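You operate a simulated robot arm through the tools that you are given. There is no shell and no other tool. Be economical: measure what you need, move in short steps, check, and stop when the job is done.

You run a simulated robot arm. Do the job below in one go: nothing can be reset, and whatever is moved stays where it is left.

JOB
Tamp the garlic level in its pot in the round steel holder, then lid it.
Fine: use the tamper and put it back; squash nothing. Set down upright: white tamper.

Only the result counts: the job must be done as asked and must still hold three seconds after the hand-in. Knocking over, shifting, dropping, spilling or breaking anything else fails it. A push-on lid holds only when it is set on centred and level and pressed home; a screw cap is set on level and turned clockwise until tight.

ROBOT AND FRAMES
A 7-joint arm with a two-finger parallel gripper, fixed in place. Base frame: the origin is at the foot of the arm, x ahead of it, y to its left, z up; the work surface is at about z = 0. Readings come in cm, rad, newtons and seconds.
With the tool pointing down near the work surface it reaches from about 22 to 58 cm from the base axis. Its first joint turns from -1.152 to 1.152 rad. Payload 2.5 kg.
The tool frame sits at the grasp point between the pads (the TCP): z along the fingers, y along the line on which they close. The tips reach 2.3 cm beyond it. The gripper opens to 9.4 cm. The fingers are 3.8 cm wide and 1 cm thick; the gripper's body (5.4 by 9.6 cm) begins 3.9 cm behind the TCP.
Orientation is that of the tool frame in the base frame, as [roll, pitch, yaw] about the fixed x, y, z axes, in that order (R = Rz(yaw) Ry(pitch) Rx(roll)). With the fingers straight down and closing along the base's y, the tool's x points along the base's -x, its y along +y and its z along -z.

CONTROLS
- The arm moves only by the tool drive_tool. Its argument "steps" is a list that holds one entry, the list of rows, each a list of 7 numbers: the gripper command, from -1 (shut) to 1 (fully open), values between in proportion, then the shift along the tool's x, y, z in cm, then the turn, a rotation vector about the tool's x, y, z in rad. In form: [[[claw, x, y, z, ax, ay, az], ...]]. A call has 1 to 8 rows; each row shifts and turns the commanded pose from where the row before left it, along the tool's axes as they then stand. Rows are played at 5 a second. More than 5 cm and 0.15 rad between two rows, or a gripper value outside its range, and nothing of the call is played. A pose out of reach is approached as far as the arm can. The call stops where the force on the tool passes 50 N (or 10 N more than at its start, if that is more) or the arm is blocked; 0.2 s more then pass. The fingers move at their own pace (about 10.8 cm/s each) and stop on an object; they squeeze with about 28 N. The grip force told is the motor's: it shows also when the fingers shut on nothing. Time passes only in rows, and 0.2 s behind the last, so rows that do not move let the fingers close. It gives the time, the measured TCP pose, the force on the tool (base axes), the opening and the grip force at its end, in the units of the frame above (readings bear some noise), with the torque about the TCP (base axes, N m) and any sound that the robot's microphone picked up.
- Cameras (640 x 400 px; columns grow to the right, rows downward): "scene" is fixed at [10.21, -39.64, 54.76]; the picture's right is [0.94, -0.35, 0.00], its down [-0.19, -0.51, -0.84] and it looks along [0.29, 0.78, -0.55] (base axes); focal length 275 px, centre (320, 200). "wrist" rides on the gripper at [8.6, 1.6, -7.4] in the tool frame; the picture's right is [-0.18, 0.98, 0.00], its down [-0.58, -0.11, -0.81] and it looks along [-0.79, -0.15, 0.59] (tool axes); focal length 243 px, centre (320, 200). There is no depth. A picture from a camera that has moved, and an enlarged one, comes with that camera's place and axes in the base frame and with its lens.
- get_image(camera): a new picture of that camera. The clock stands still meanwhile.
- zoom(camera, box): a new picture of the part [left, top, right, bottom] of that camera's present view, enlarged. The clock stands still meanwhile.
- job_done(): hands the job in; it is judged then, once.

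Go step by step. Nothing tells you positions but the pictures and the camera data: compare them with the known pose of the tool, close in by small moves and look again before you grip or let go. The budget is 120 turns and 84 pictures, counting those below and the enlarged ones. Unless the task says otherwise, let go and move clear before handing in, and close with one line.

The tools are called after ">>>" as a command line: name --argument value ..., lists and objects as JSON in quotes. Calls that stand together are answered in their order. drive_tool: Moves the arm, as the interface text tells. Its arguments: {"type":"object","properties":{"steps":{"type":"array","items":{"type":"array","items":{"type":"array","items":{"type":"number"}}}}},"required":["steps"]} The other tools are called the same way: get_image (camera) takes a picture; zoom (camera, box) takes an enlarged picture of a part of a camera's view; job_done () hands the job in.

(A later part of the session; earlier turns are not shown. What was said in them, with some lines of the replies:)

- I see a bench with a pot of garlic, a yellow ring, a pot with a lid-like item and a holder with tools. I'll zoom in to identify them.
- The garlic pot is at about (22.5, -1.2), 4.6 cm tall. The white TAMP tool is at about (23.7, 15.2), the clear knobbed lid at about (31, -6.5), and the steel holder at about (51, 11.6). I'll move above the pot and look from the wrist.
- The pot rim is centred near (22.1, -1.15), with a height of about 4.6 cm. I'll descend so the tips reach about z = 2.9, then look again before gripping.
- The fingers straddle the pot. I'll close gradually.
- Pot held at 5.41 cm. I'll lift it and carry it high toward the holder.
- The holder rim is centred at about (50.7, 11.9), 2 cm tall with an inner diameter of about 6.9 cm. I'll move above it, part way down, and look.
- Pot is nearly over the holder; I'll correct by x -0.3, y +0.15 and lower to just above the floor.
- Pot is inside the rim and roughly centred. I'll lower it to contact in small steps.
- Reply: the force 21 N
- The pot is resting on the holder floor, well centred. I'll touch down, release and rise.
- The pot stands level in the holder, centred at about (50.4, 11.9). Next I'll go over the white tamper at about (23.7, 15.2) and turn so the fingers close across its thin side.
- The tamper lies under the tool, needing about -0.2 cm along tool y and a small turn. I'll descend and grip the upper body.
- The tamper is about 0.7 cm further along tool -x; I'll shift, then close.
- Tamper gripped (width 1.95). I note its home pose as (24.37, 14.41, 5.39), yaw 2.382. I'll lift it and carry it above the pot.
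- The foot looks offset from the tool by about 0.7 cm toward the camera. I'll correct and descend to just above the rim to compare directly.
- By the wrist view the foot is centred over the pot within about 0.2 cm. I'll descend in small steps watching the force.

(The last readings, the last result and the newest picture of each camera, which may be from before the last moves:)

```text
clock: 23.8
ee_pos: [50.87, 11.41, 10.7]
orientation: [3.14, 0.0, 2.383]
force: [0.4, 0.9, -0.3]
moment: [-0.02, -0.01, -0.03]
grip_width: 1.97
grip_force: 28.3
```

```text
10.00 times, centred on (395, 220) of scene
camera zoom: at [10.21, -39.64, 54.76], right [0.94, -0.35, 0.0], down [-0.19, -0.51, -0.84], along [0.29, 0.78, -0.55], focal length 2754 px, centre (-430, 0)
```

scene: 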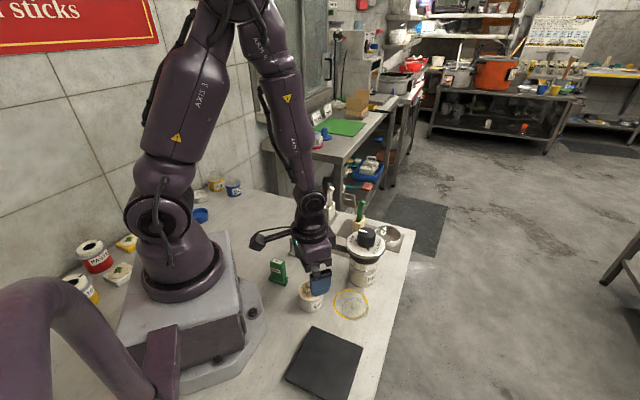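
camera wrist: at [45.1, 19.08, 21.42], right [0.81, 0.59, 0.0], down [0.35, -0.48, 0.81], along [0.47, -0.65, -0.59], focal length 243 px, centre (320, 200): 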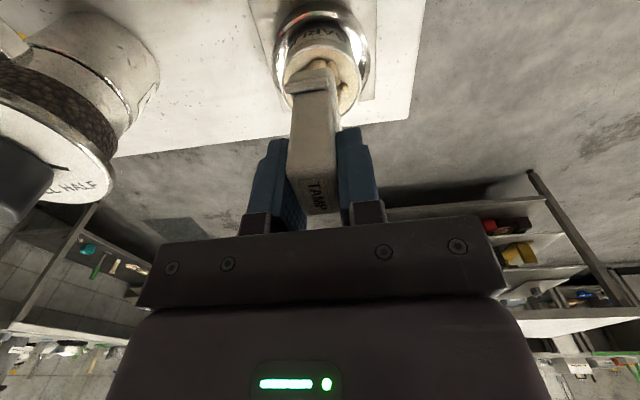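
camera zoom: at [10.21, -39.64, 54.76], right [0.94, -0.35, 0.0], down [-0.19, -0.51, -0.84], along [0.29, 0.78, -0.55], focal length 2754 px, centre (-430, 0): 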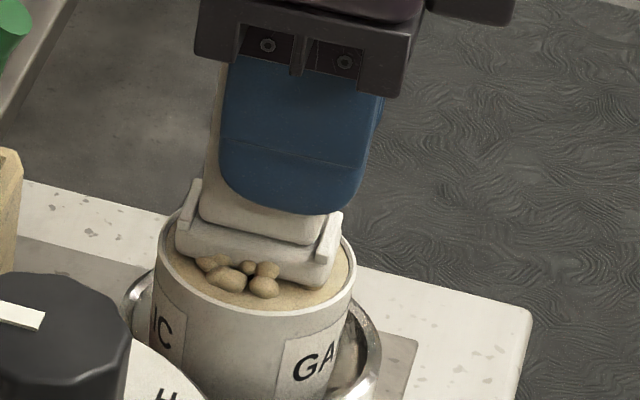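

>>> drive_tool --steps '[[[-0.8, 0, 0, 0.15, 0, 0, 0], [-0.8, 0, 0, 0, 0, 0, 0]]]'

>>> drive_tool --steps '[[[-0.8, 0, 0, 0.15, 0, 0, 0], [-0.8, 0, 0, 0, 0, 0, 0]]]'

>>> zoom --camera "wrist" --box '[250, 0, 400, 120]'

>>> zoom --camera "scene" --box '[370, 200, 420, 240]'

```text
clock: 24.4
ee_pos: [50.87, 11.36, 10.6]
orientation: [3.141, 0.0, 2.383]
force: [-3.7, -0.1, 10.3]
moment: [0.04, 0.28, 0.01]
grip_width: 1.93
grip_force: 28.0
```

```text
clock: 25.0
ee_pos: [51.11, 11.41, 10.51]
orientation: [3.138, 0.003, 2.382]
force: [-3.5, -0.6, 22.1]
moment: [0.01, 0.23, 0.03]
grip_width: 1.98
grip_force: 27.1
```

```text
3.33 times, centred on (325, 60) of wrist
camera zoom: at [45.81, 18.49, 17.95], right [0.81, 0.59, 0.0], down [0.34, -0.48, 0.81], along [0.48, -0.65, -0.59], focal length 809 px, centre (303, 667)
```

zoom: 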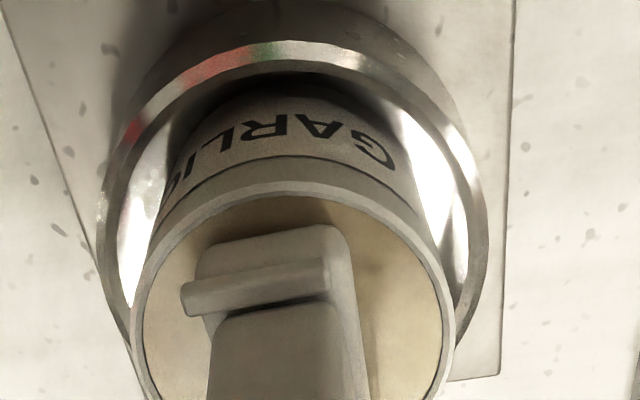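

```text
10.00 times, centred on (395, 220) of scene
camera zoom: at [10.19, -39.64, 54.76], right [0.94, -0.35, 0.0], down [-0.19, -0.51, -0.84], along [0.29, 0.78, -0.55], focal length 2754 px, centre (-430, 0)
```

zoom: 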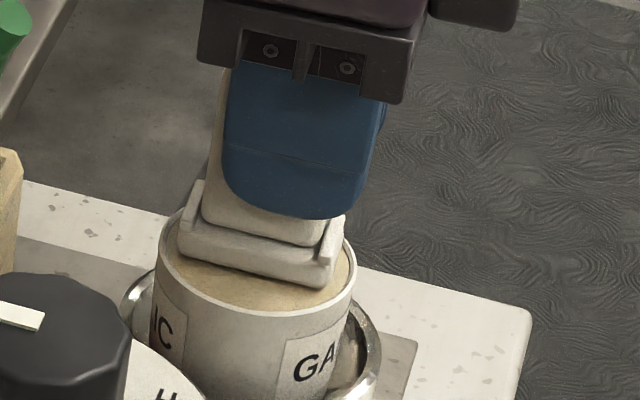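

The lumps are gone and the garlic looks level. I'll lift straight off and check.

>>> drive_tool --steps '[[[-0.8, 0, 0, -0.5, 0, 0, 0], [-0.8, 0, 0, -3, 0, 0, 0], [-0.8, 0, 0, -4, 0, 0, 0], [-0.8, 0, 0, -2.5, 0, 0, 0], [-0.8, 0, 0, 0, 0, 0, 0]]]'

>>> zoom --camera "scene" --box '[360, 190, 420, 250]'

```text
clock: 26.2
ee_pos: [50.98, 11.43, 20.45]
orientation: [3.141, 0.0, 2.383]
force: [-0.8, 0.0, -1.2]
moment: [-0.01, 0.0, -0.01]
grip_width: 1.96
grip_force: 28.3
```

```text
6.67 times, centred on (390, 220) of scene
camera zoom: at [10.21, -39.64, 54.76], right [0.94, -0.35, 0.0], down [-0.19, -0.51, -0.84], along [0.29, 0.78, -0.55], focal length 1836 px, centre (-147, 67)
```

zoom: 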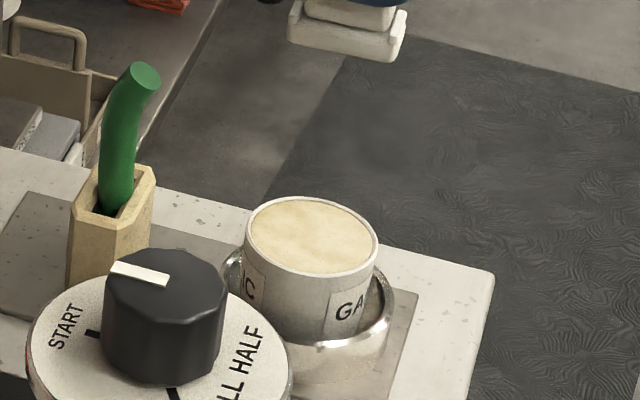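

The garlic is level. I'll carry the tamper back to its home.

>>> drive_tool --steps '[[[-0.8, 3.558, -2.695, 0, 0, 0, 0], [-0.8, 3.558, -2.695, 0, 0, 0, 0], [-0.8, 3.558, -2.695, 0, 0, 0, 0], [-0.8, 3.558, -2.695, 0, 0, 0, 0], [-0.8, 3.558, -2.695, 0, 0, 0, 0], [-0.8, 3.558, -2.695, 0, 0, 0, 0], [-0.8, 0, 0, 4.5, 0, 0, 0], [-0.8, 0, 0, 0, 0, 0, 0]]]'

>>> drive_tool --steps '[[[-0.8, 0, 0, 4.5, 0, 0, 0], [-0.8, 0, 0, 4.5, 0, 0, 0], [-0.8, 0, 0, 1, 0, 0, 0], [-0.8, 0, 0, 0, 0, 0, 0]]]'

>>> zoom --camera "scene" --box '[260, 200, 340, 280]'

```text
clock: 28.0
ee_pos: [24.22, 14.35, 15.83]
orientation: [-3.14, 0.001, 2.383]
force: [0.0, 0.1, -1.2]
moment: [0.02, 0.02, 0.0]
grip_width: 1.96
grip_force: 28.1
```

```text
clock: 29.0
ee_pos: [24.28, 14.37, 5.93]
orientation: [3.14, 0.001, 2.382]
force: [-0.2, 0.5, -0.2]
moment: [-0.02, 0.0, 0.04]
grip_width: 1.94
grip_force: 27.7
```

```text
5.00 times, centred on (300, 240) of scene
camera zoom: at [10.21, -39.64, 54.76], right [0.94, -0.35, 0.0], down [-0.19, -0.51, -0.84], along [0.29, 0.78, -0.55], focal length 1377 px, centre (420, 0)
```

zoom: 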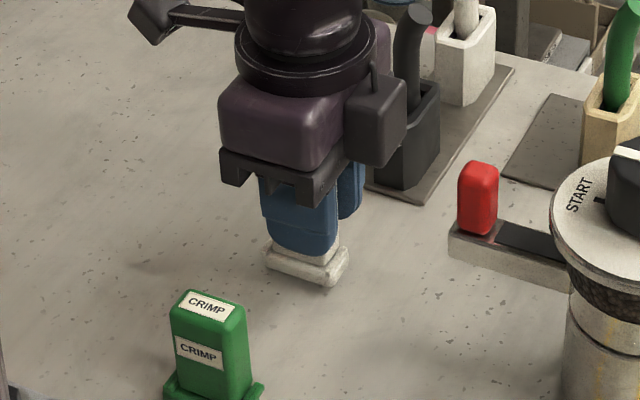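

Foot is about 0.5 cm above the bench at its home; I'll lower to contact.

>>> drive_tool --steps '[[[-0.8, 0, 0, 0.3, 0, 0, 0], [-0.8, 0, 0, 0.15, 0, 0, 0], [-0.8, 0, 0, 0, 0, 0, 0]]]'

>>> drive_tool --steps '[[[-0.8, 0, 0, 0.1, 0, 0, 0], [-0.8, 0, 0, 0, 0, 0, 0]]]'

```text
clock: 29.8
ee_pos: [24.3, 14.37, 5.49]
orientation: [-3.14, 0.0, 2.383]
force: [0.3, 0.2, -0.2]
moment: [-0.02, 0.0, -0.03]
grip_width: 1.96
grip_force: 27.9
```

```text
clock: 30.4
ee_pos: [24.37, 14.37, 5.3]
orientation: [-3.141, 0.0, 2.383]
force: [-0.6, -0.1, -0.3]
moment: [-0.02, 0.01, 0.01]
grip_width: 1.96
grip_force: 28.3
```

>>> drive_tool --steps '[[[-0.8, 0, 0, 0.08, 0, 0, 0], [-0.8, 0, 0, 0, 0, 0, 0]]]'

>>> zoom --camera "scene" --box '[280, 235, 320, 270]'

```text
clock: 31.0
ee_pos: [24.22, 14.26, 5.26]
orientation: [3.141, 0.001, 2.383]
force: [-1.4, 0.2, 3.7]
moment: [-0.06, 0.04, 0.0]
grip_width: 1.94
grip_force: 27.5
```

```text
11.43 times, centred on (300, 252) of scene
camera zoom: at [10.2, -39.64, 54.76], right [0.94, -0.35, 0.0], down [-0.19, -0.51, -0.84], along [0.29, 0.78, -0.55], focal length 3147 px, centre (549, -400)
```

zoom: 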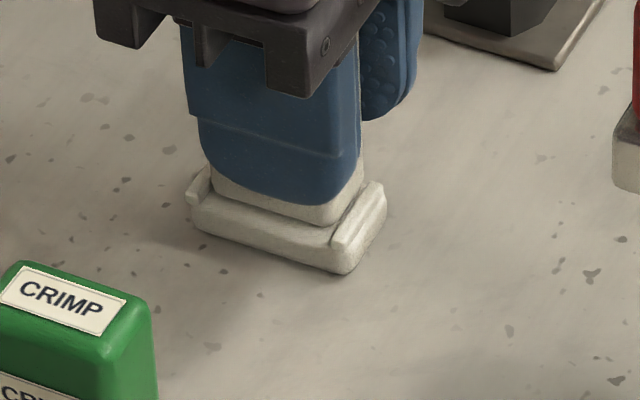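

Contact (3.7 N). I'll release and rise straight up.

>>> drive_tool --steps '[[[-0.4, 0, 0, 0, 0, 0, 0], [0, 0, 0, 0, 0, 0, 0], [0, 0, 0, -2, 0, 0, 0], [0, 0, 0, -4, 0, 0, 0], [0, 0, 0, -4, 0, 0, 0], [0, 0, 0, -4, 0, 0, 0], [0, 0, 0, 0, 0, 0, 0]]]'

>>> zoom --camera "scene" --box '[260, 225, 340, 290]'

>>> zoom --camera "scene" --box '[330, 280, 380, 320]'

```text
clock: 32.6
ee_pos: [24.39, 14.44, 19.27]
orientation: [3.14, 0.0, 2.383]
force: [0.8, 0.3, -0.2]
moment: [-0.02, 0.03, 0.0]
grip_width: 4.71
grip_force: 0.1
```

```text
6.15 times, centred on (300, 258) of scene
camera zoom: at [10.2, -39.64, 54.76], right [0.94, -0.35, 0.0], down [-0.19, -0.51, -0.84], along [0.29, 0.78, -0.55], focal length 1695 px, centre (443, -154)
```

zoom: 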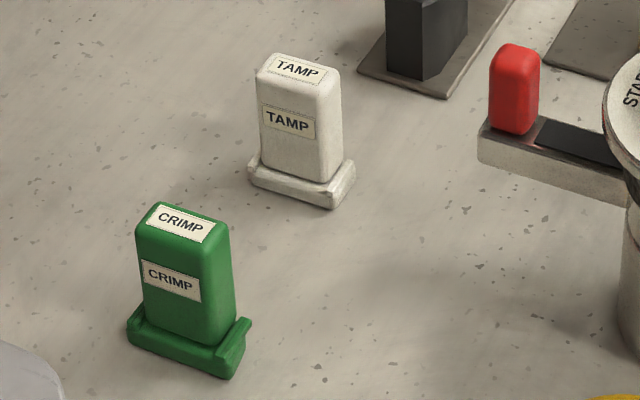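

```text
10.00 times, centred on (355, 300) of scene
camera zoom: at [10.2, -39.64, 54.76], right [0.94, -0.35, 0.0], down [-0.19, -0.51, -0.84], along [0.29, 0.78, -0.55], focal length 2754 px, centre (-30, -800)
```

zoom: 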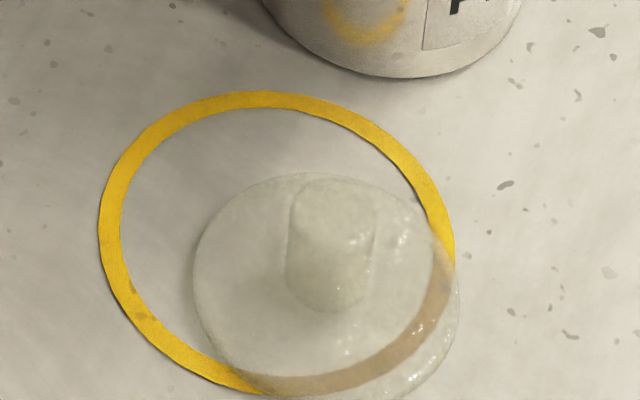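

The tamper is back upright in its spot. The lid is at about (31.25, -6.2) with its knob top near z 2.2. The mill at about (37, 1.3) is close, so I'll turn the gripper with its narrow side toward the mill and the camera away.

>>> drive_tool --steps '[[[0, 0, 0, 0, 0, 0, -0.145], [0, 0, 0, 0, 0, 0, -0.145], [0, 0, 0, 0, 0, 0, -0.145], [0, 0, 0, 0, 0, 0, -0.145], [0, 0, 0, 0, 0, 0, -0.145], [0, 0, 0, 0, 0, 0, -0.145], [0, 0, 0, 0, 0, 0, -0.145], [0, 0, 0, 0, 0, 0, -0.145]]]'

>>> drive_tool --steps '[[[0, 0, 0, 0, 0, 0, -0.145], [0, 0, 0, 0, 0, 0, -0.145], [0, 0, 0, 0, 0, 0, -0.145], [0, 0, 0, 0, 0, 0, -0.069], [0, 0, 0, 0, 0, 0, 0]]]'

```text
clock: 34.4
ee_pos: [24.31, 14.3, 19.22]
orientation: [-3.141, 0.001, -2.739]
force: [-0.7, 0.3, -0.9]
moment: [0.02, -0.02, 0.02]
grip_width: 4.71
grip_force: 0.2
```

```text
clock: 35.6
ee_pos: [24.3, 14.39, 19.32]
orientation: [3.14, 0.0, -2.233]
force: [0.3, -0.5, 0.6]
moment: [0.01, 0.01, 0.02]
grip_width: 4.72
grip_force: 0.1
```

>>> drive_tool --steps '[[[0, 2.4, -3.62, 0, 0, 0, 0], [0, 2.4, -3.62, 0, 0, 0, 0], [0, 2.4, -3.62, 0, 0, 0, 0], [0, 2.4, -3.62, 0, 0, 0, 0], [0, 2.4, -3.62, 0, 0, 0, 0], [0, 0, 0, 4.5, 0, 0, 0], [0, 0, 0, 4.5, 0, 0, 0], [0, 0, 0, 0, 0, 0, 0]]]'

>>> get_image --camera "wrist"

>>> zoom --camera "scene" --box '[310, 210, 410, 330]'

```text
clock: 37.4
ee_pos: [31.15, -6.37, 10.03]
orientation: [3.14, 0.001, -2.236]
force: [-0.5, 0.2, -0.4]
moment: [0.02, 0.0, 0.04]
grip_width: 4.71
grip_force: 0.1
```

```text
31 pictures are left
camera wrist: at [24.48, -12.11, 17.49], right [-0.66, 0.75, 0.0], down [0.44, 0.39, 0.81], along [0.61, 0.53, -0.59], focal length 243 px, centre (320, 200)
```

wrist: 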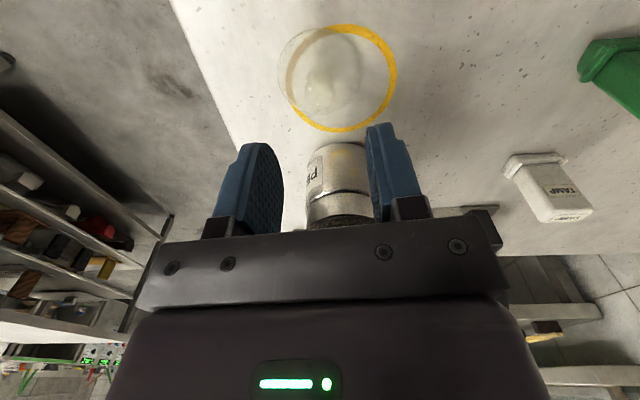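

```text
3.33 times, centred on (360, 270) of scene
camera zoom: at [10.21, -39.64, 54.76], right [0.94, -0.35, 0.0], down [-0.19, -0.51, -0.84], along [0.29, 0.78, -0.55], focal length 918 px, centre (187, -33)
```

zoom: 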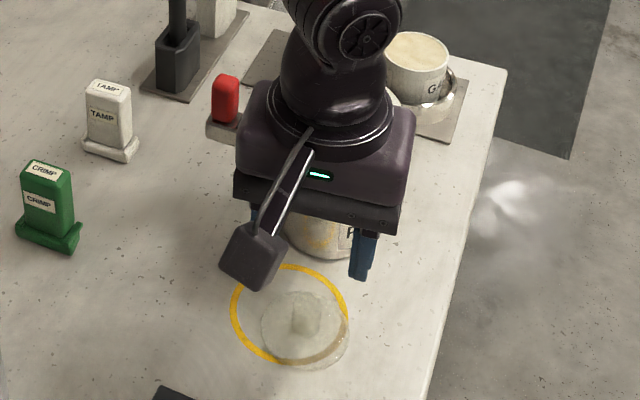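

>>> zoom --camera "wrist" --box '[260, 10, 410, 140]'

```text
3.08 times, centred on (335, 75) of wrist
camera zoom: at [24.48, -12.11, 17.49], right [-0.66, 0.75, 0.0], down [0.44, 0.39, 0.81], along [0.61, 0.53, -0.59], focal length 746 px, centre (274, 585)
```

zoom: 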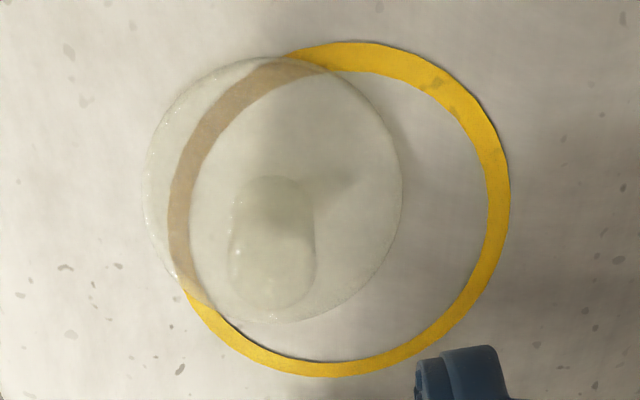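

Lid knob is nearly under the tool; shift x by -0.25 and descend to just above the knob.

>>> drive_tool --steps '[[[0, -0.25, 0, 2.2, 0, 0, 0], [0, 0, 0, 2.2, 0, 0, 0], [0, 0, 0, 0, 0, 0, 0]]]'

>>> zoom --camera "wrist" --box '[220, 40, 420, 220]'

>>> zoom --camera "scene" --box '[320, 240, 400, 320]'

```text
clock: 38.2
ee_pos: [31.17, -6.12, 5.7]
orientation: [3.14, -0.004, -2.237]
force: [-3.9, -4.5, 1.3]
moment: [0.34, -0.36, 0.02]
grip_width: 4.69
grip_force: 0.0
```

```text
2.22 times, centred on (320, 130) of wrist
camera zoom: at [24.6, -11.93, 13.19], right [-0.66, 0.75, 0.0], down [0.45, 0.39, 0.81], along [0.61, 0.53, -0.59], focal length 539 px, centre (320, 356)
```

zoom: 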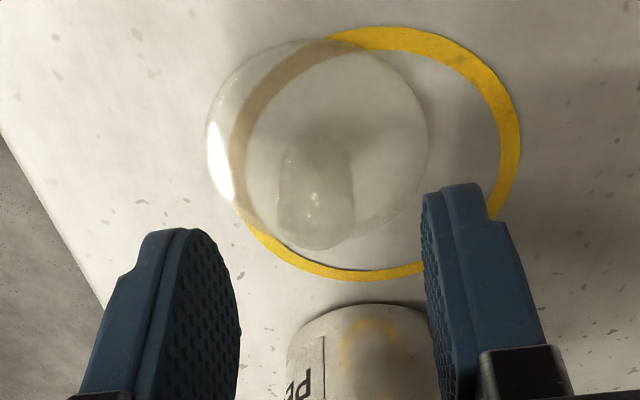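

```text
5.00 times, centred on (360, 280) of scene
camera zoom: at [10.2, -39.64, 54.76], right [0.94, -0.35, 0.0], down [-0.19, -0.51, -0.84], along [0.29, 0.78, -0.55], focal length 1377 px, centre (120, -200)
```

zoom: 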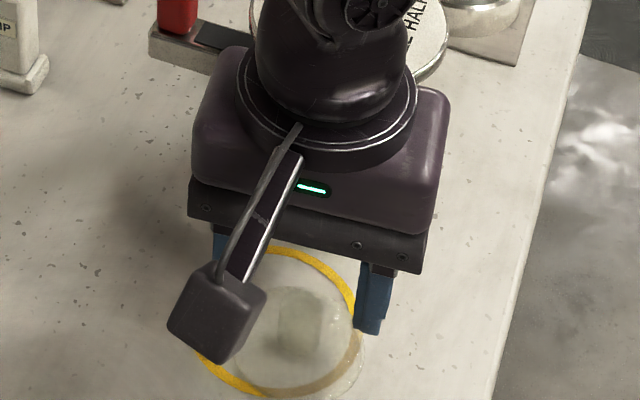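

A side force (about 6 N) shows the hand brushing the mill. I'll back off at once and check the mill.

>>> drive_tool --steps '[[[0, 0.6, 0, 0, 0, 0, 0], [0, 0.6, 0, -1, 0, 0, 0], [0, 0, 0, -3, 0, 0, 0], [0, 0, 0, -4, 0, 0, 0], [0, 0, 0, -4, 0, 0, 0], [0, 0, 0, 0, 0, 0, 0]]]'

>>> zoom --camera "scene" --box '[250, 170, 430, 330]'

```text
clock: 39.6
ee_pos: [30.49, -6.85, 17.76]
orientation: [-3.14, 0.0, -2.236]
force: [-0.1, -0.2, 1.3]
moment: [0.05, -0.01, 0.01]
grip_width: 4.68
grip_force: 0.0
```

```text
2.50 times, centred on (340, 250) of scene
camera zoom: at [10.2, -39.64, 54.76], right [0.94, -0.35, 0.0], down [-0.19, -0.51, -0.84], along [0.29, 0.78, -0.55], focal length 688 px, centre (270, 75)
```

zoom: 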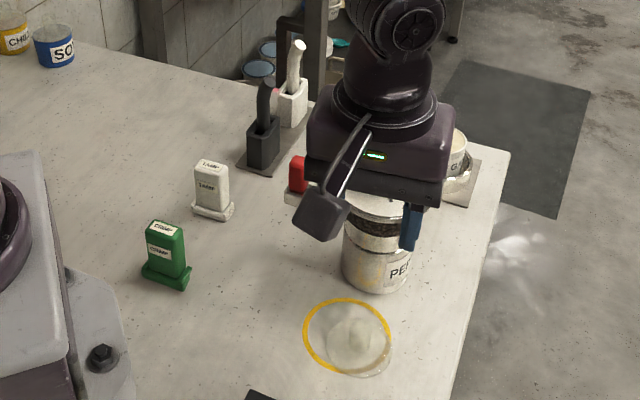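

The mill has not moved; the box on the hand's rear side is what brushed it. I'll tilt the hand about its closing axis by 0.3 rad so it leans away from the mill (lid stays level), then approach again.

>>> drive_tool --steps '[[[0, 0, 0, 0, 0, -0.1, 0], [0, 0, 0, 0, 0, -0.1, 0], [0, 0, 0, 0, 0, -0.1, 0], [0, -0.83, -0.09, 0.26, 0, 0, 0], [0, 1.44, 0, 4.66, 0, 0, 0], [0, 1.44, 0, 4.66, 0, 0, 0], [0, 0, 0, 0, 0, 0, 0]]]'

>>> zoom --camera "wrist" --box '[220, 20, 420, 220]'

>>> zoom --camera "scene" --box '[310, 200, 410, 320]'

```text
clock: 41.2
ee_pos: [31.15, -6.21, 7.98]
orientation: [-3.141, 0.3, -2.236]
force: [0.5, 0.0, -0.4]
moment: [0.0, 0.02, -0.03]
grip_width: 4.7
grip_force: 0.0
```

```text
2.00 times, centred on (320, 120) of wrist
camera zoom: at [23.4, -13.56, 12.55], right [-0.66, 0.75, 0.05], down [0.28, 0.18, 0.94], along [0.69, 0.64, -0.33], focal length 485 px, centre (320, 360)
```

zoom: 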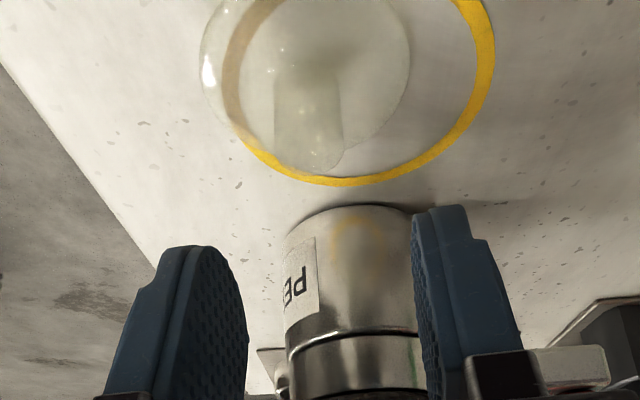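

```text
3.33 times, centred on (360, 260) of scene
camera zoom: at [10.21, -39.64, 54.76], right [0.94, -0.35, 0.0], down [-0.19, -0.51, -0.84], along [0.29, 0.78, -0.55], focal length 918 px, centre (187, 0)
```

zoom: 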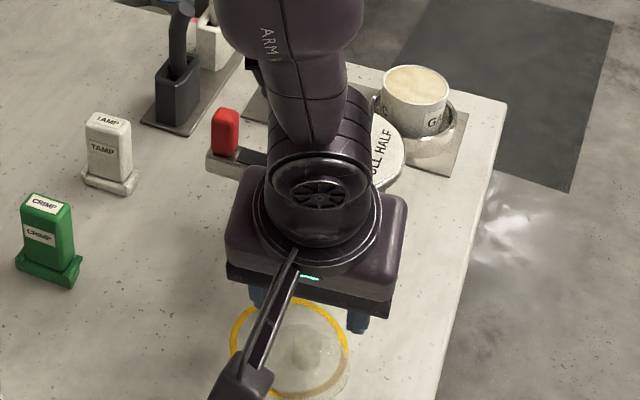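

The knob is aligned (offset under 0.15 cm). I'll descend to TCP z 3.8 around the knob.

>>> drive_tool --steps '[[[0, 0.62, 0, 2.0, 0, 0, 0], [0, 0.62, 0, 2.0, 0, 0, 0], [0, 0, 0, 0, 0, 0, 0]]]'

>>> zoom --camera "wrist" --box '[220, 40, 420, 240]'

>>> zoom --camera "scene" --box '[310, 240, 390, 320]'

```text
clock: 42.0
ee_pos: [31.18, -6.27, 4.02]
orientation: [3.142, 0.3, -2.236]
force: [-0.2, -0.4, -0.3]
moment: [0.0, 0.02, -0.02]
grip_width: 4.7
grip_force: 0.0
```

```text
2.00 times, centred on (320, 140) of wrist
camera zoom: at [23.39, -13.56, 8.45], right [-0.66, 0.75, 0.05], down [0.28, 0.18, 0.94], along [0.69, 0.64, -0.33], focal length 485 px, centre (320, 320)
```

zoom: 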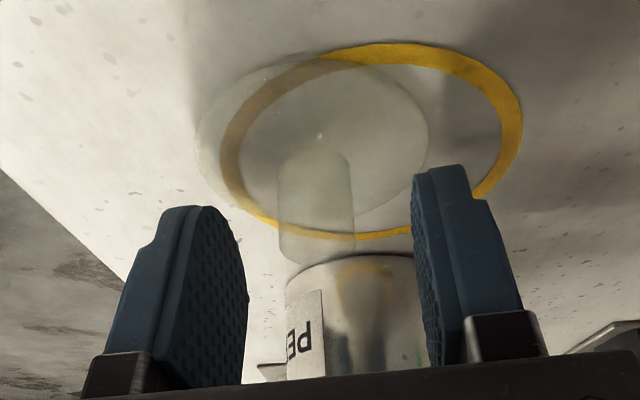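

```text
5.00 times, centred on (350, 280) of scene
camera zoom: at [10.21, -39.64, 54.76], right [0.94, -0.35, 0.0], down [-0.19, -0.51, -0.84], along [0.29, 0.78, -0.55], focal length 1377 px, centre (170, -200)
```

zoom: 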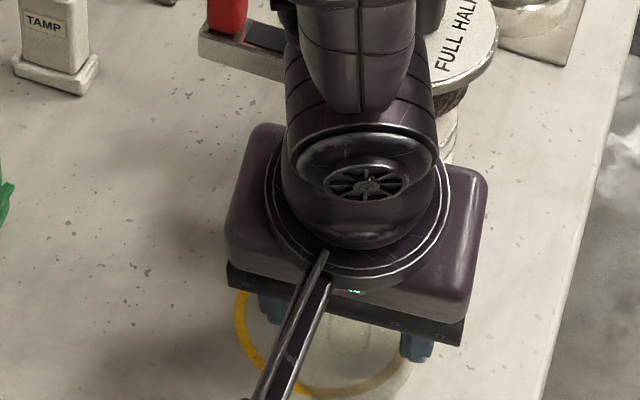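

Well placed. Lower 0.2 and close on the knob.

>>> drive_tool --steps '[[[0, 0.2, 0, 0.15, 0, 0, 0], [-0.4, 0, 0, 0, 0, 0, 0], [-0.7, 0, 0, 0, 0, 0, 0], [-0.8, 0, 0, 0, 0, 0, 0], [-0.8, 0, 0, 0, 0, 0, 0]]]'

>>> zoom --camera "wrist" --box '[220, 40, 420, 240]'

```text
clock: 43.2
ee_pos: [31.0, -6.42, 3.63]
orientation: [-3.141, 0.3, -2.234]
force: [0.4, -0.3, 1.7]
moment: [0.02, 0.01, 0.02]
grip_width: 1.56
grip_force: 28.3
```

```text
2.00 times, centred on (320, 140) of wrist
camera zoom: at [23.31, -13.67, 8.25], right [-0.66, 0.75, 0.05], down [0.28, 0.18, 0.94], along [0.69, 0.64, -0.33], focal length 485 px, centre (320, 320)
```

zoom: 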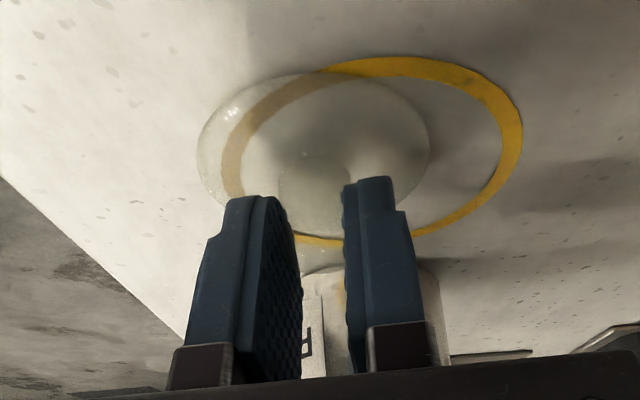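

Knob gripped (1.56 cm). Lift straight up.

>>> drive_tool --steps '[[[-0.8, -0.3, 0, -0.955, 0, 0, 0], [-0.8, -1.18, 0, -3.82, 0, 0, 0], [-0.8, -1.18, 0, -3.82, 0, 0, 0], [-0.8, -1.18, 0, -3.82, 0, 0, 0], [-0.8, -1.18, 0, -3.82, 0, 0, 0], [-0.8, 0, 0, 0, 0, 0, 0]]]'

>>> get_image --camera "wrist"

>>> zoom --camera "scene" --box '[290, 150, 430, 310]'

```text
clock: 44.6
ee_pos: [31.12, -6.4, 20.77]
orientation: [3.142, 0.3, -2.237]
force: [0.0, -0.2, -0.5]
moment: [0.01, -0.01, -0.02]
grip_width: 1.68
grip_force: 27.9
```

```text
20 pictures are left
camera wrist: at [23.33, -13.63, 25.24], right [-0.66, 0.75, 0.05], down [0.28, 0.18, 0.94], along [0.69, 0.64, -0.33], focal length 243 px, centre (320, 200)
```

wrist: 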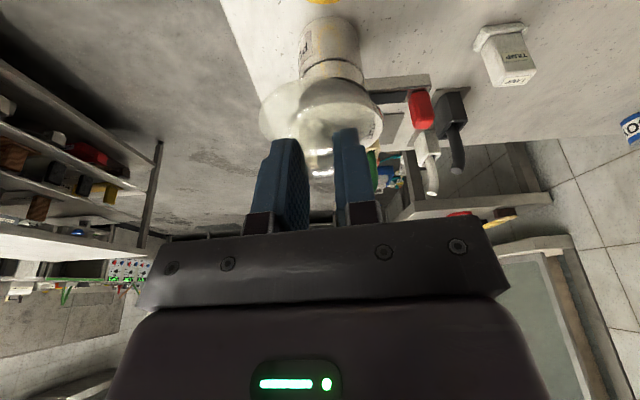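

```text
2.50 times, centred on (360, 230) of scene
camera zoom: at [10.2, -39.64, 54.76], right [0.94, -0.35, 0.0], down [-0.19, -0.51, -0.84], along [0.29, 0.78, -0.55], focal length 688 px, centre (220, 125)
```

zoom: 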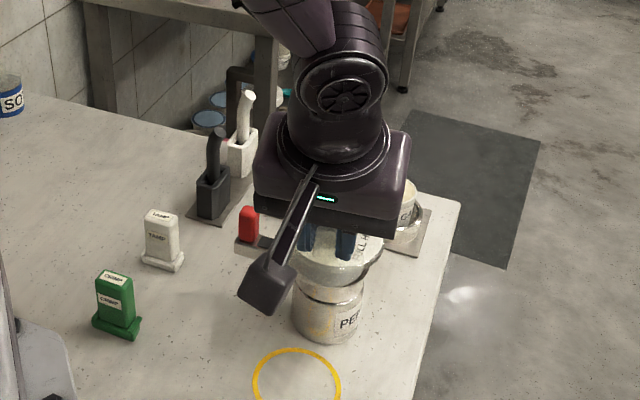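

>>> zoom --camera "wrist" --box '[240, 50, 400, 210]'

```text
2.50 times, centred on (320, 130) of wrist
camera zoom: at [23.33, -13.63, 25.24], right [-0.66, 0.75, 0.05], down [0.28, 0.18, 0.94], along [0.69, 0.64, -0.33], focal length 606 px, centre (320, 375)
```

zoom: 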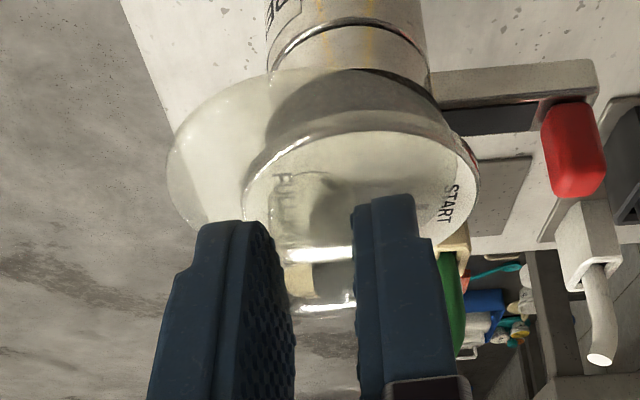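

Lid is held as gripped. I'll turn back to the default yaw about the vertical, keeping the tilt, and raise a bit.

>>> drive_tool --steps '[[[-0.8, -0.59, 0, -1.91, 0.0381, 0, 0.1233], [-0.8, 0, 0, 0, 0.0381, 0, 0.1233], [-0.8, 0, 0, 0, 0.0381, 0, 0.1233], [-0.8, 0, 0, 0, 0.0381, 0, 0.1233], [-0.8, 0, 0, 0, 0.0381, 0, 0.1233], [-0.8, 0, 0, 0, 0.0381, 0, 0.1233], [-0.8, 0, 0, 0, 0.0381, 0, 0.1233], [-0.8, 0, 0, 0, 0, 0, 0]]]'

```text
clock: 46.4
ee_pos: [31.11, -6.47, 22.64]
orientation: [3.141, 0.3, -3.141]
force: [-0.4, -0.1, -0.5]
moment: [-0.03, 0.04, 0.02]
grip_width: 1.7
grip_force: 27.8
```

>>> drive_tool --steps '[[[-0.8, -3.07, 3.06, 0.95, 0, 0, 0], [-0.8, -3.07, 3.06, 0.95, 0, 0, 0], [-0.8, -3.07, 3.06, 0.95, 0, 0, 0], [-0.8, -3.07, 3.06, 0.95, 0, 0, 0], [-0.8, -3.07, 3.06, 0.95, 0, 0, 0], [-0.8, -3.07, 3.06, 0.95, 0, 0, 0], [-0.8, 0, 0, 0, 0, 0, 0]]]'

>>> drive_tool --steps '[[[-0.8, 1.18, 0, 3.82, 0, 0, 0], [-0.8, 1.18, 0, 3.82, 0, 0, 0], [-0.8, 0.7, 0, 2.29, 0, 0, 0], [-0.8, 0, 0, 0, 0, 0, 0]]]'

>>> zoom --camera "wrist" --box '[220, 20, 420, 220]'

>>> zoom --camera "scene" --box '[360, 190, 420, 240]'

```text
clock: 48.0
ee_pos: [50.29, 12.04, 22.57]
orientation: [-3.142, 0.301, -3.14]
force: [-0.5, 0.8, -0.1]
moment: [-0.02, 0.0, -0.03]
grip_width: 1.71
grip_force: 28.0
```

```text
clock: 49.0
ee_pos: [50.29, 12.06, 12.31]
orientation: [-3.141, 0.3, -3.139]
force: [0.1, -0.3, -0.3]
moment: [-0.04, 0.04, 0.02]
grip_width: 1.68
grip_force: 28.2
```

```text
2.00 times, centred on (320, 120) of wrist
camera zoom: at [39.79, 13.54, 16.83], right [0.17, 0.98, 0.05], down [0.32, -0.11, 0.94], along [0.93, -0.15, -0.33], focal length 485 px, centre (320, 360)
```

zoom: 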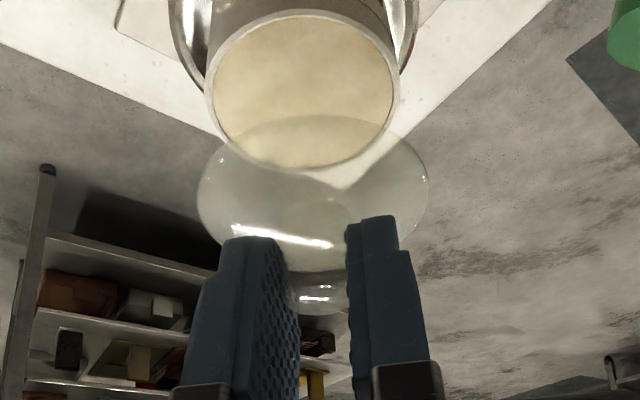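

```text
8.00 times, centred on (390, 215) of scene
camera zoom: at [10.21, -39.64, 54.76], right [0.94, -0.35, 0.0], down [-0.19, -0.51, -0.84], along [0.29, 0.78, -0.55], focal length 2203 px, centre (-240, 80)
```

zoom: 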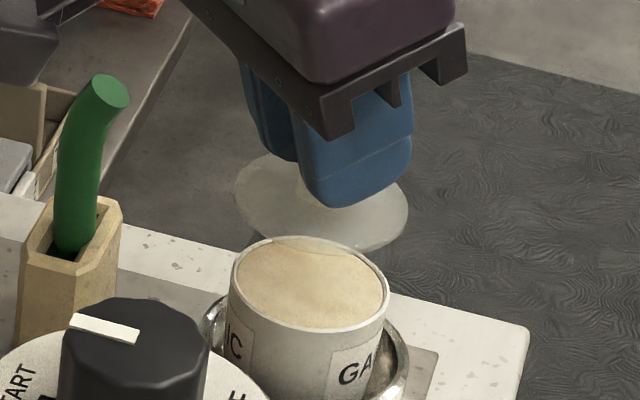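

Lid is level and nearly centred; shift y by -0.15 and lower to about 0.6 cm above the rim.

>>> drive_tool --steps '[[[-0.8, 0, -0.15, 0, 0, 0, 0], [-0.8, 0.38, 0, 1.24, 0, 0, 0], [-0.8, 0.33, 0, 1.05, 0, 0, 0], [-0.8, 0, 0, 0, 0, 0, 0]]]'

>>> zoom --camera "wrist" --box '[240, 20, 400, 180]'

>>> zoom --camera "scene" --box '[370, 200, 410, 240]'

```text
clock: 50.0
ee_pos: [50.28, 11.91, 10.1]
orientation: [3.141, 0.301, -3.141]
force: [-0.2, -0.1, -0.7]
moment: [0.02, 0.02, 0.03]
grip_width: 1.69
grip_force: 28.1
```

```text
2.50 times, centred on (320, 100) of wrist
camera zoom: at [39.82, 13.39, 14.46], right [0.17, 0.98, 0.05], down [0.32, -0.11, 0.94], along [0.93, -0.15, -0.33], focal length 606 px, centre (320, 450)
```

zoom: 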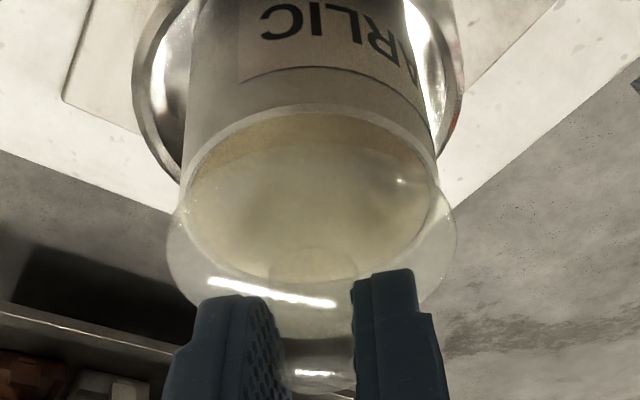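

```text
10.00 times, centred on (390, 220) of scene
camera zoom: at [10.21, -39.64, 54.76], right [0.94, -0.35, 0.0], down [-0.19, -0.51, -0.84], along [0.29, 0.78, -0.55], focal length 2754 px, centre (-380, 0)
```

zoom: 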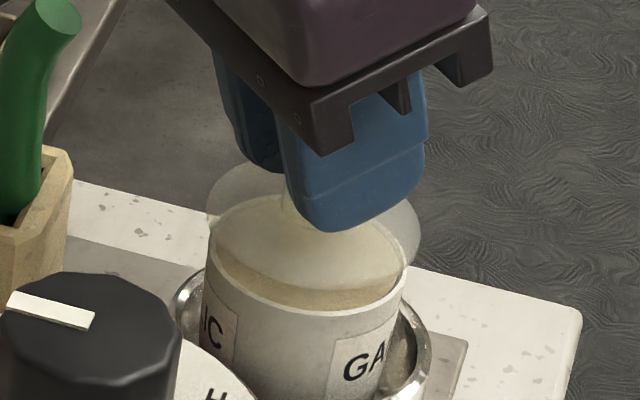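

Centred within about 0.1 cm and about 1 cm above the rim. Lowering to contact.

>>> drive_tool --steps '[[[-0.8, 0.15, 0, 0.48, 0, 0, 0], [-0.8, 0.09, 0, 0.29, 0, 0, 0], [-0.8, 0, 0, 0, 0, 0, 0]]]'

>>> zoom --camera "wrist" --box '[240, 20, 400, 180]'

>>> zoom --camera "scene" --box '[370, 200, 410, 240]'

```text
clock: 50.8
ee_pos: [50.21, 11.71, 9.15]
orientation: [-3.141, 0.3, -3.139]
force: [0.1, 1.4, -0.3]
moment: [0.0, -0.02, 0.0]
grip_width: 1.69
grip_force: 28.0
```

```text
2.50 times, centred on (320, 100) of wrist
camera zoom: at [39.79, 13.39, 13.64], right [0.17, 0.98, 0.05], down [0.32, -0.11, 0.94], along [0.93, -0.15, -0.33], focal length 606 px, centre (320, 450)
```

zoom: 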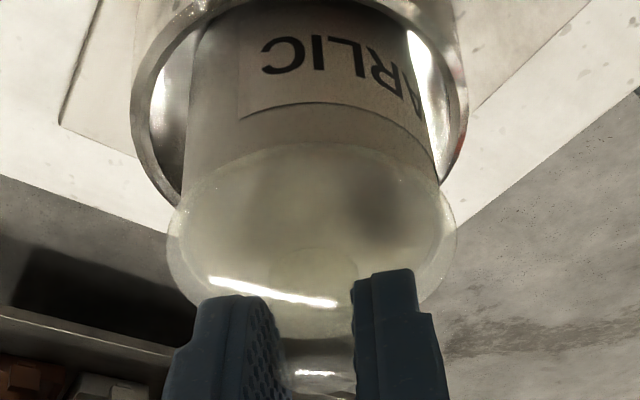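

```text
10.00 times, centred on (390, 220) of scene
camera zoom: at [10.21, -39.64, 54.76], right [0.94, -0.35, 0.0], down [-0.19, -0.51, -0.84], along [0.29, 0.78, -0.55], focal length 2754 px, centre (-380, 0)
```

zoom: 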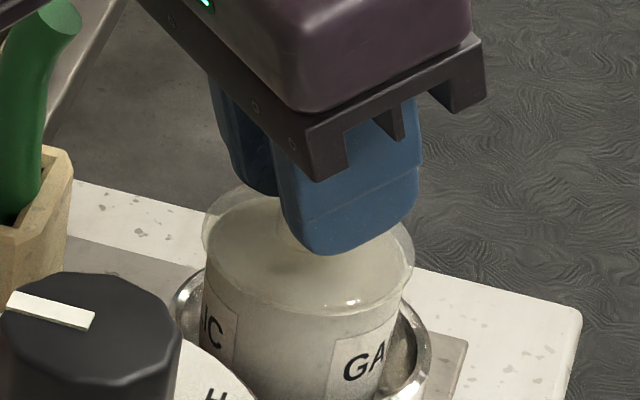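

>>> drive_tool --steps '[[[-0.8, 0.03, 0, 0.1, 0, 0, 0], [-0.8, 0.03, 0, 0.1, 0, 0, 0], [-0.8, 0, 0, 0, 0, 0, 0]]]'

>>> drive_tool --steps '[[[-0.8, 0.045, 0, 0.14, 0, 0, 0], [-0.8, 0, 0, 0, 0, 0, 0]]]'

```text
clock: 51.6
ee_pos: [50.4, 11.83, 8.99]
orientation: [3.14, 0.302, -3.141]
force: [-3.3, -0.6, 13.0]
moment: [-0.07, 0.25, 0.02]
grip_width: 1.67
grip_force: 27.9
heard: snap
```

```text
clock: 52.2
ee_pos: [50.52, 11.84, 8.89]
orientation: [3.14, 0.305, -3.141]
force: [-8.3, -2.2, 30.2]
moment: [-0.09, 0.26, -0.01]
grip_width: 1.68
grip_force: 27.9
```

A snap was heard and the lid is home. I'll relax the push, release and rise.

>>> drive_tool --steps '[[[-0.8, -0.06, 0, -0.2, 0, 0, 0], [-0.8, 0, 0, 0, 0, 0, 0], [-0.3, 0, 0, 0, 0, 0, 0], [-0.3, 0, 0, 0, 0, 0, 0]]]'

>>> drive_tool --steps '[[[-0.3, -0.3, 0, -0.955, 0, 0, 0], [-0.3, -1.18, 0, -3.82, 0, 0, 0], [-0.3, -1.18, 0, -3.82, 0, 0, 0], [-0.3, -1.18, 0, -3.82, 0, 0, 0], [-0.3, 0, 0, 0, 0, 0, 0]]]'

>>> zoom --camera "scene" --box '[370, 200, 410, 240]'

>>> zoom --camera "wrist" --box '[220, 0, 420, 200]'

>>> zoom --camera "scene" --box '[250, 170, 430, 330]'

```text
clock: 53.2
ee_pos: [50.36, 11.82, 8.94]
orientation: [3.141, 0.298, -3.14]
force: [0.6, 0.2, -0.5]
moment: [0.01, -0.02, 0.0]
grip_width: 3.28
grip_force: 0.0
```

```text
clock: 54.4
ee_pos: [50.4, 11.95, 22.02]
orientation: [3.141, 0.299, -3.137]
force: [0.0, -0.2, -0.1]
moment: [-0.01, -0.02, 0.01]
grip_width: 3.29
grip_force: 0.0
```

```text
10.00 times, centred on (390, 220) of scene
camera zoom: at [10.21, -39.64, 54.76], right [0.94, -0.35, 0.0], down [-0.19, -0.51, -0.84], along [0.29, 0.78, -0.55], focal length 2754 px, centre (-380, 0)
```

zoom: 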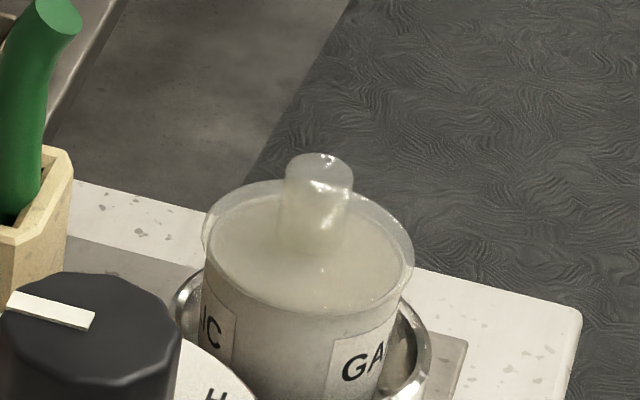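

```text
2.00 times, centred on (320, 100) of wrist
camera zoom: at [39.9, 13.45, 26.57], right [0.17, 0.98, 0.05], down [0.32, -0.11, 0.94], along [0.93, -0.15, -0.33], focal length 485 px, centre (320, 400)
```

zoom: 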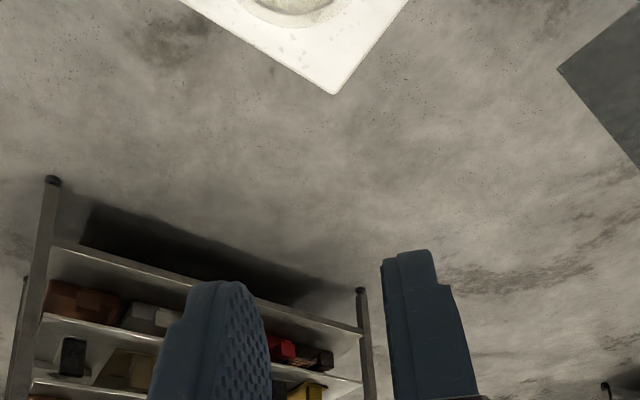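

```text
2.50 times, centred on (340, 250) of scene
camera zoom: at [10.21, -39.64, 54.76], right [0.94, -0.35, 0.0], down [-0.19, -0.51, -0.84], along [0.29, 0.78, -0.55], focal length 688 px, centre (270, 75)
```

zoom: 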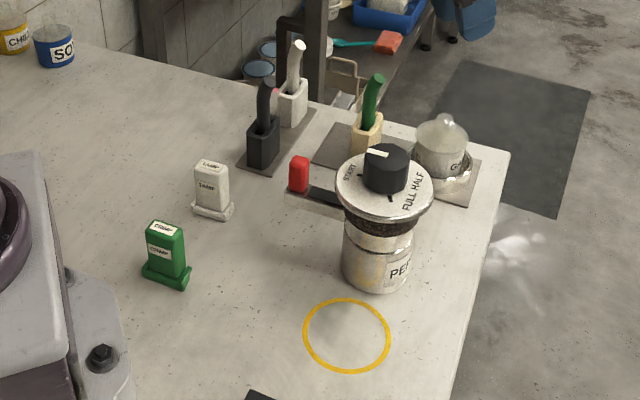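

The lid sits level and centred on the garlic pot in the steel holder. The tamper stands upright in its spot, the mill has not moved, and the arm is clear, so I'm handing in.

>>> job_done

```text
The job is handed in.
```

The garlic is tamped level in its pot in the round steel holder and the clear lid is snapped on. The white tamper is back upright where it stood; the hand brushed the pepper mill once on the way to the lid, but the mill did not move.
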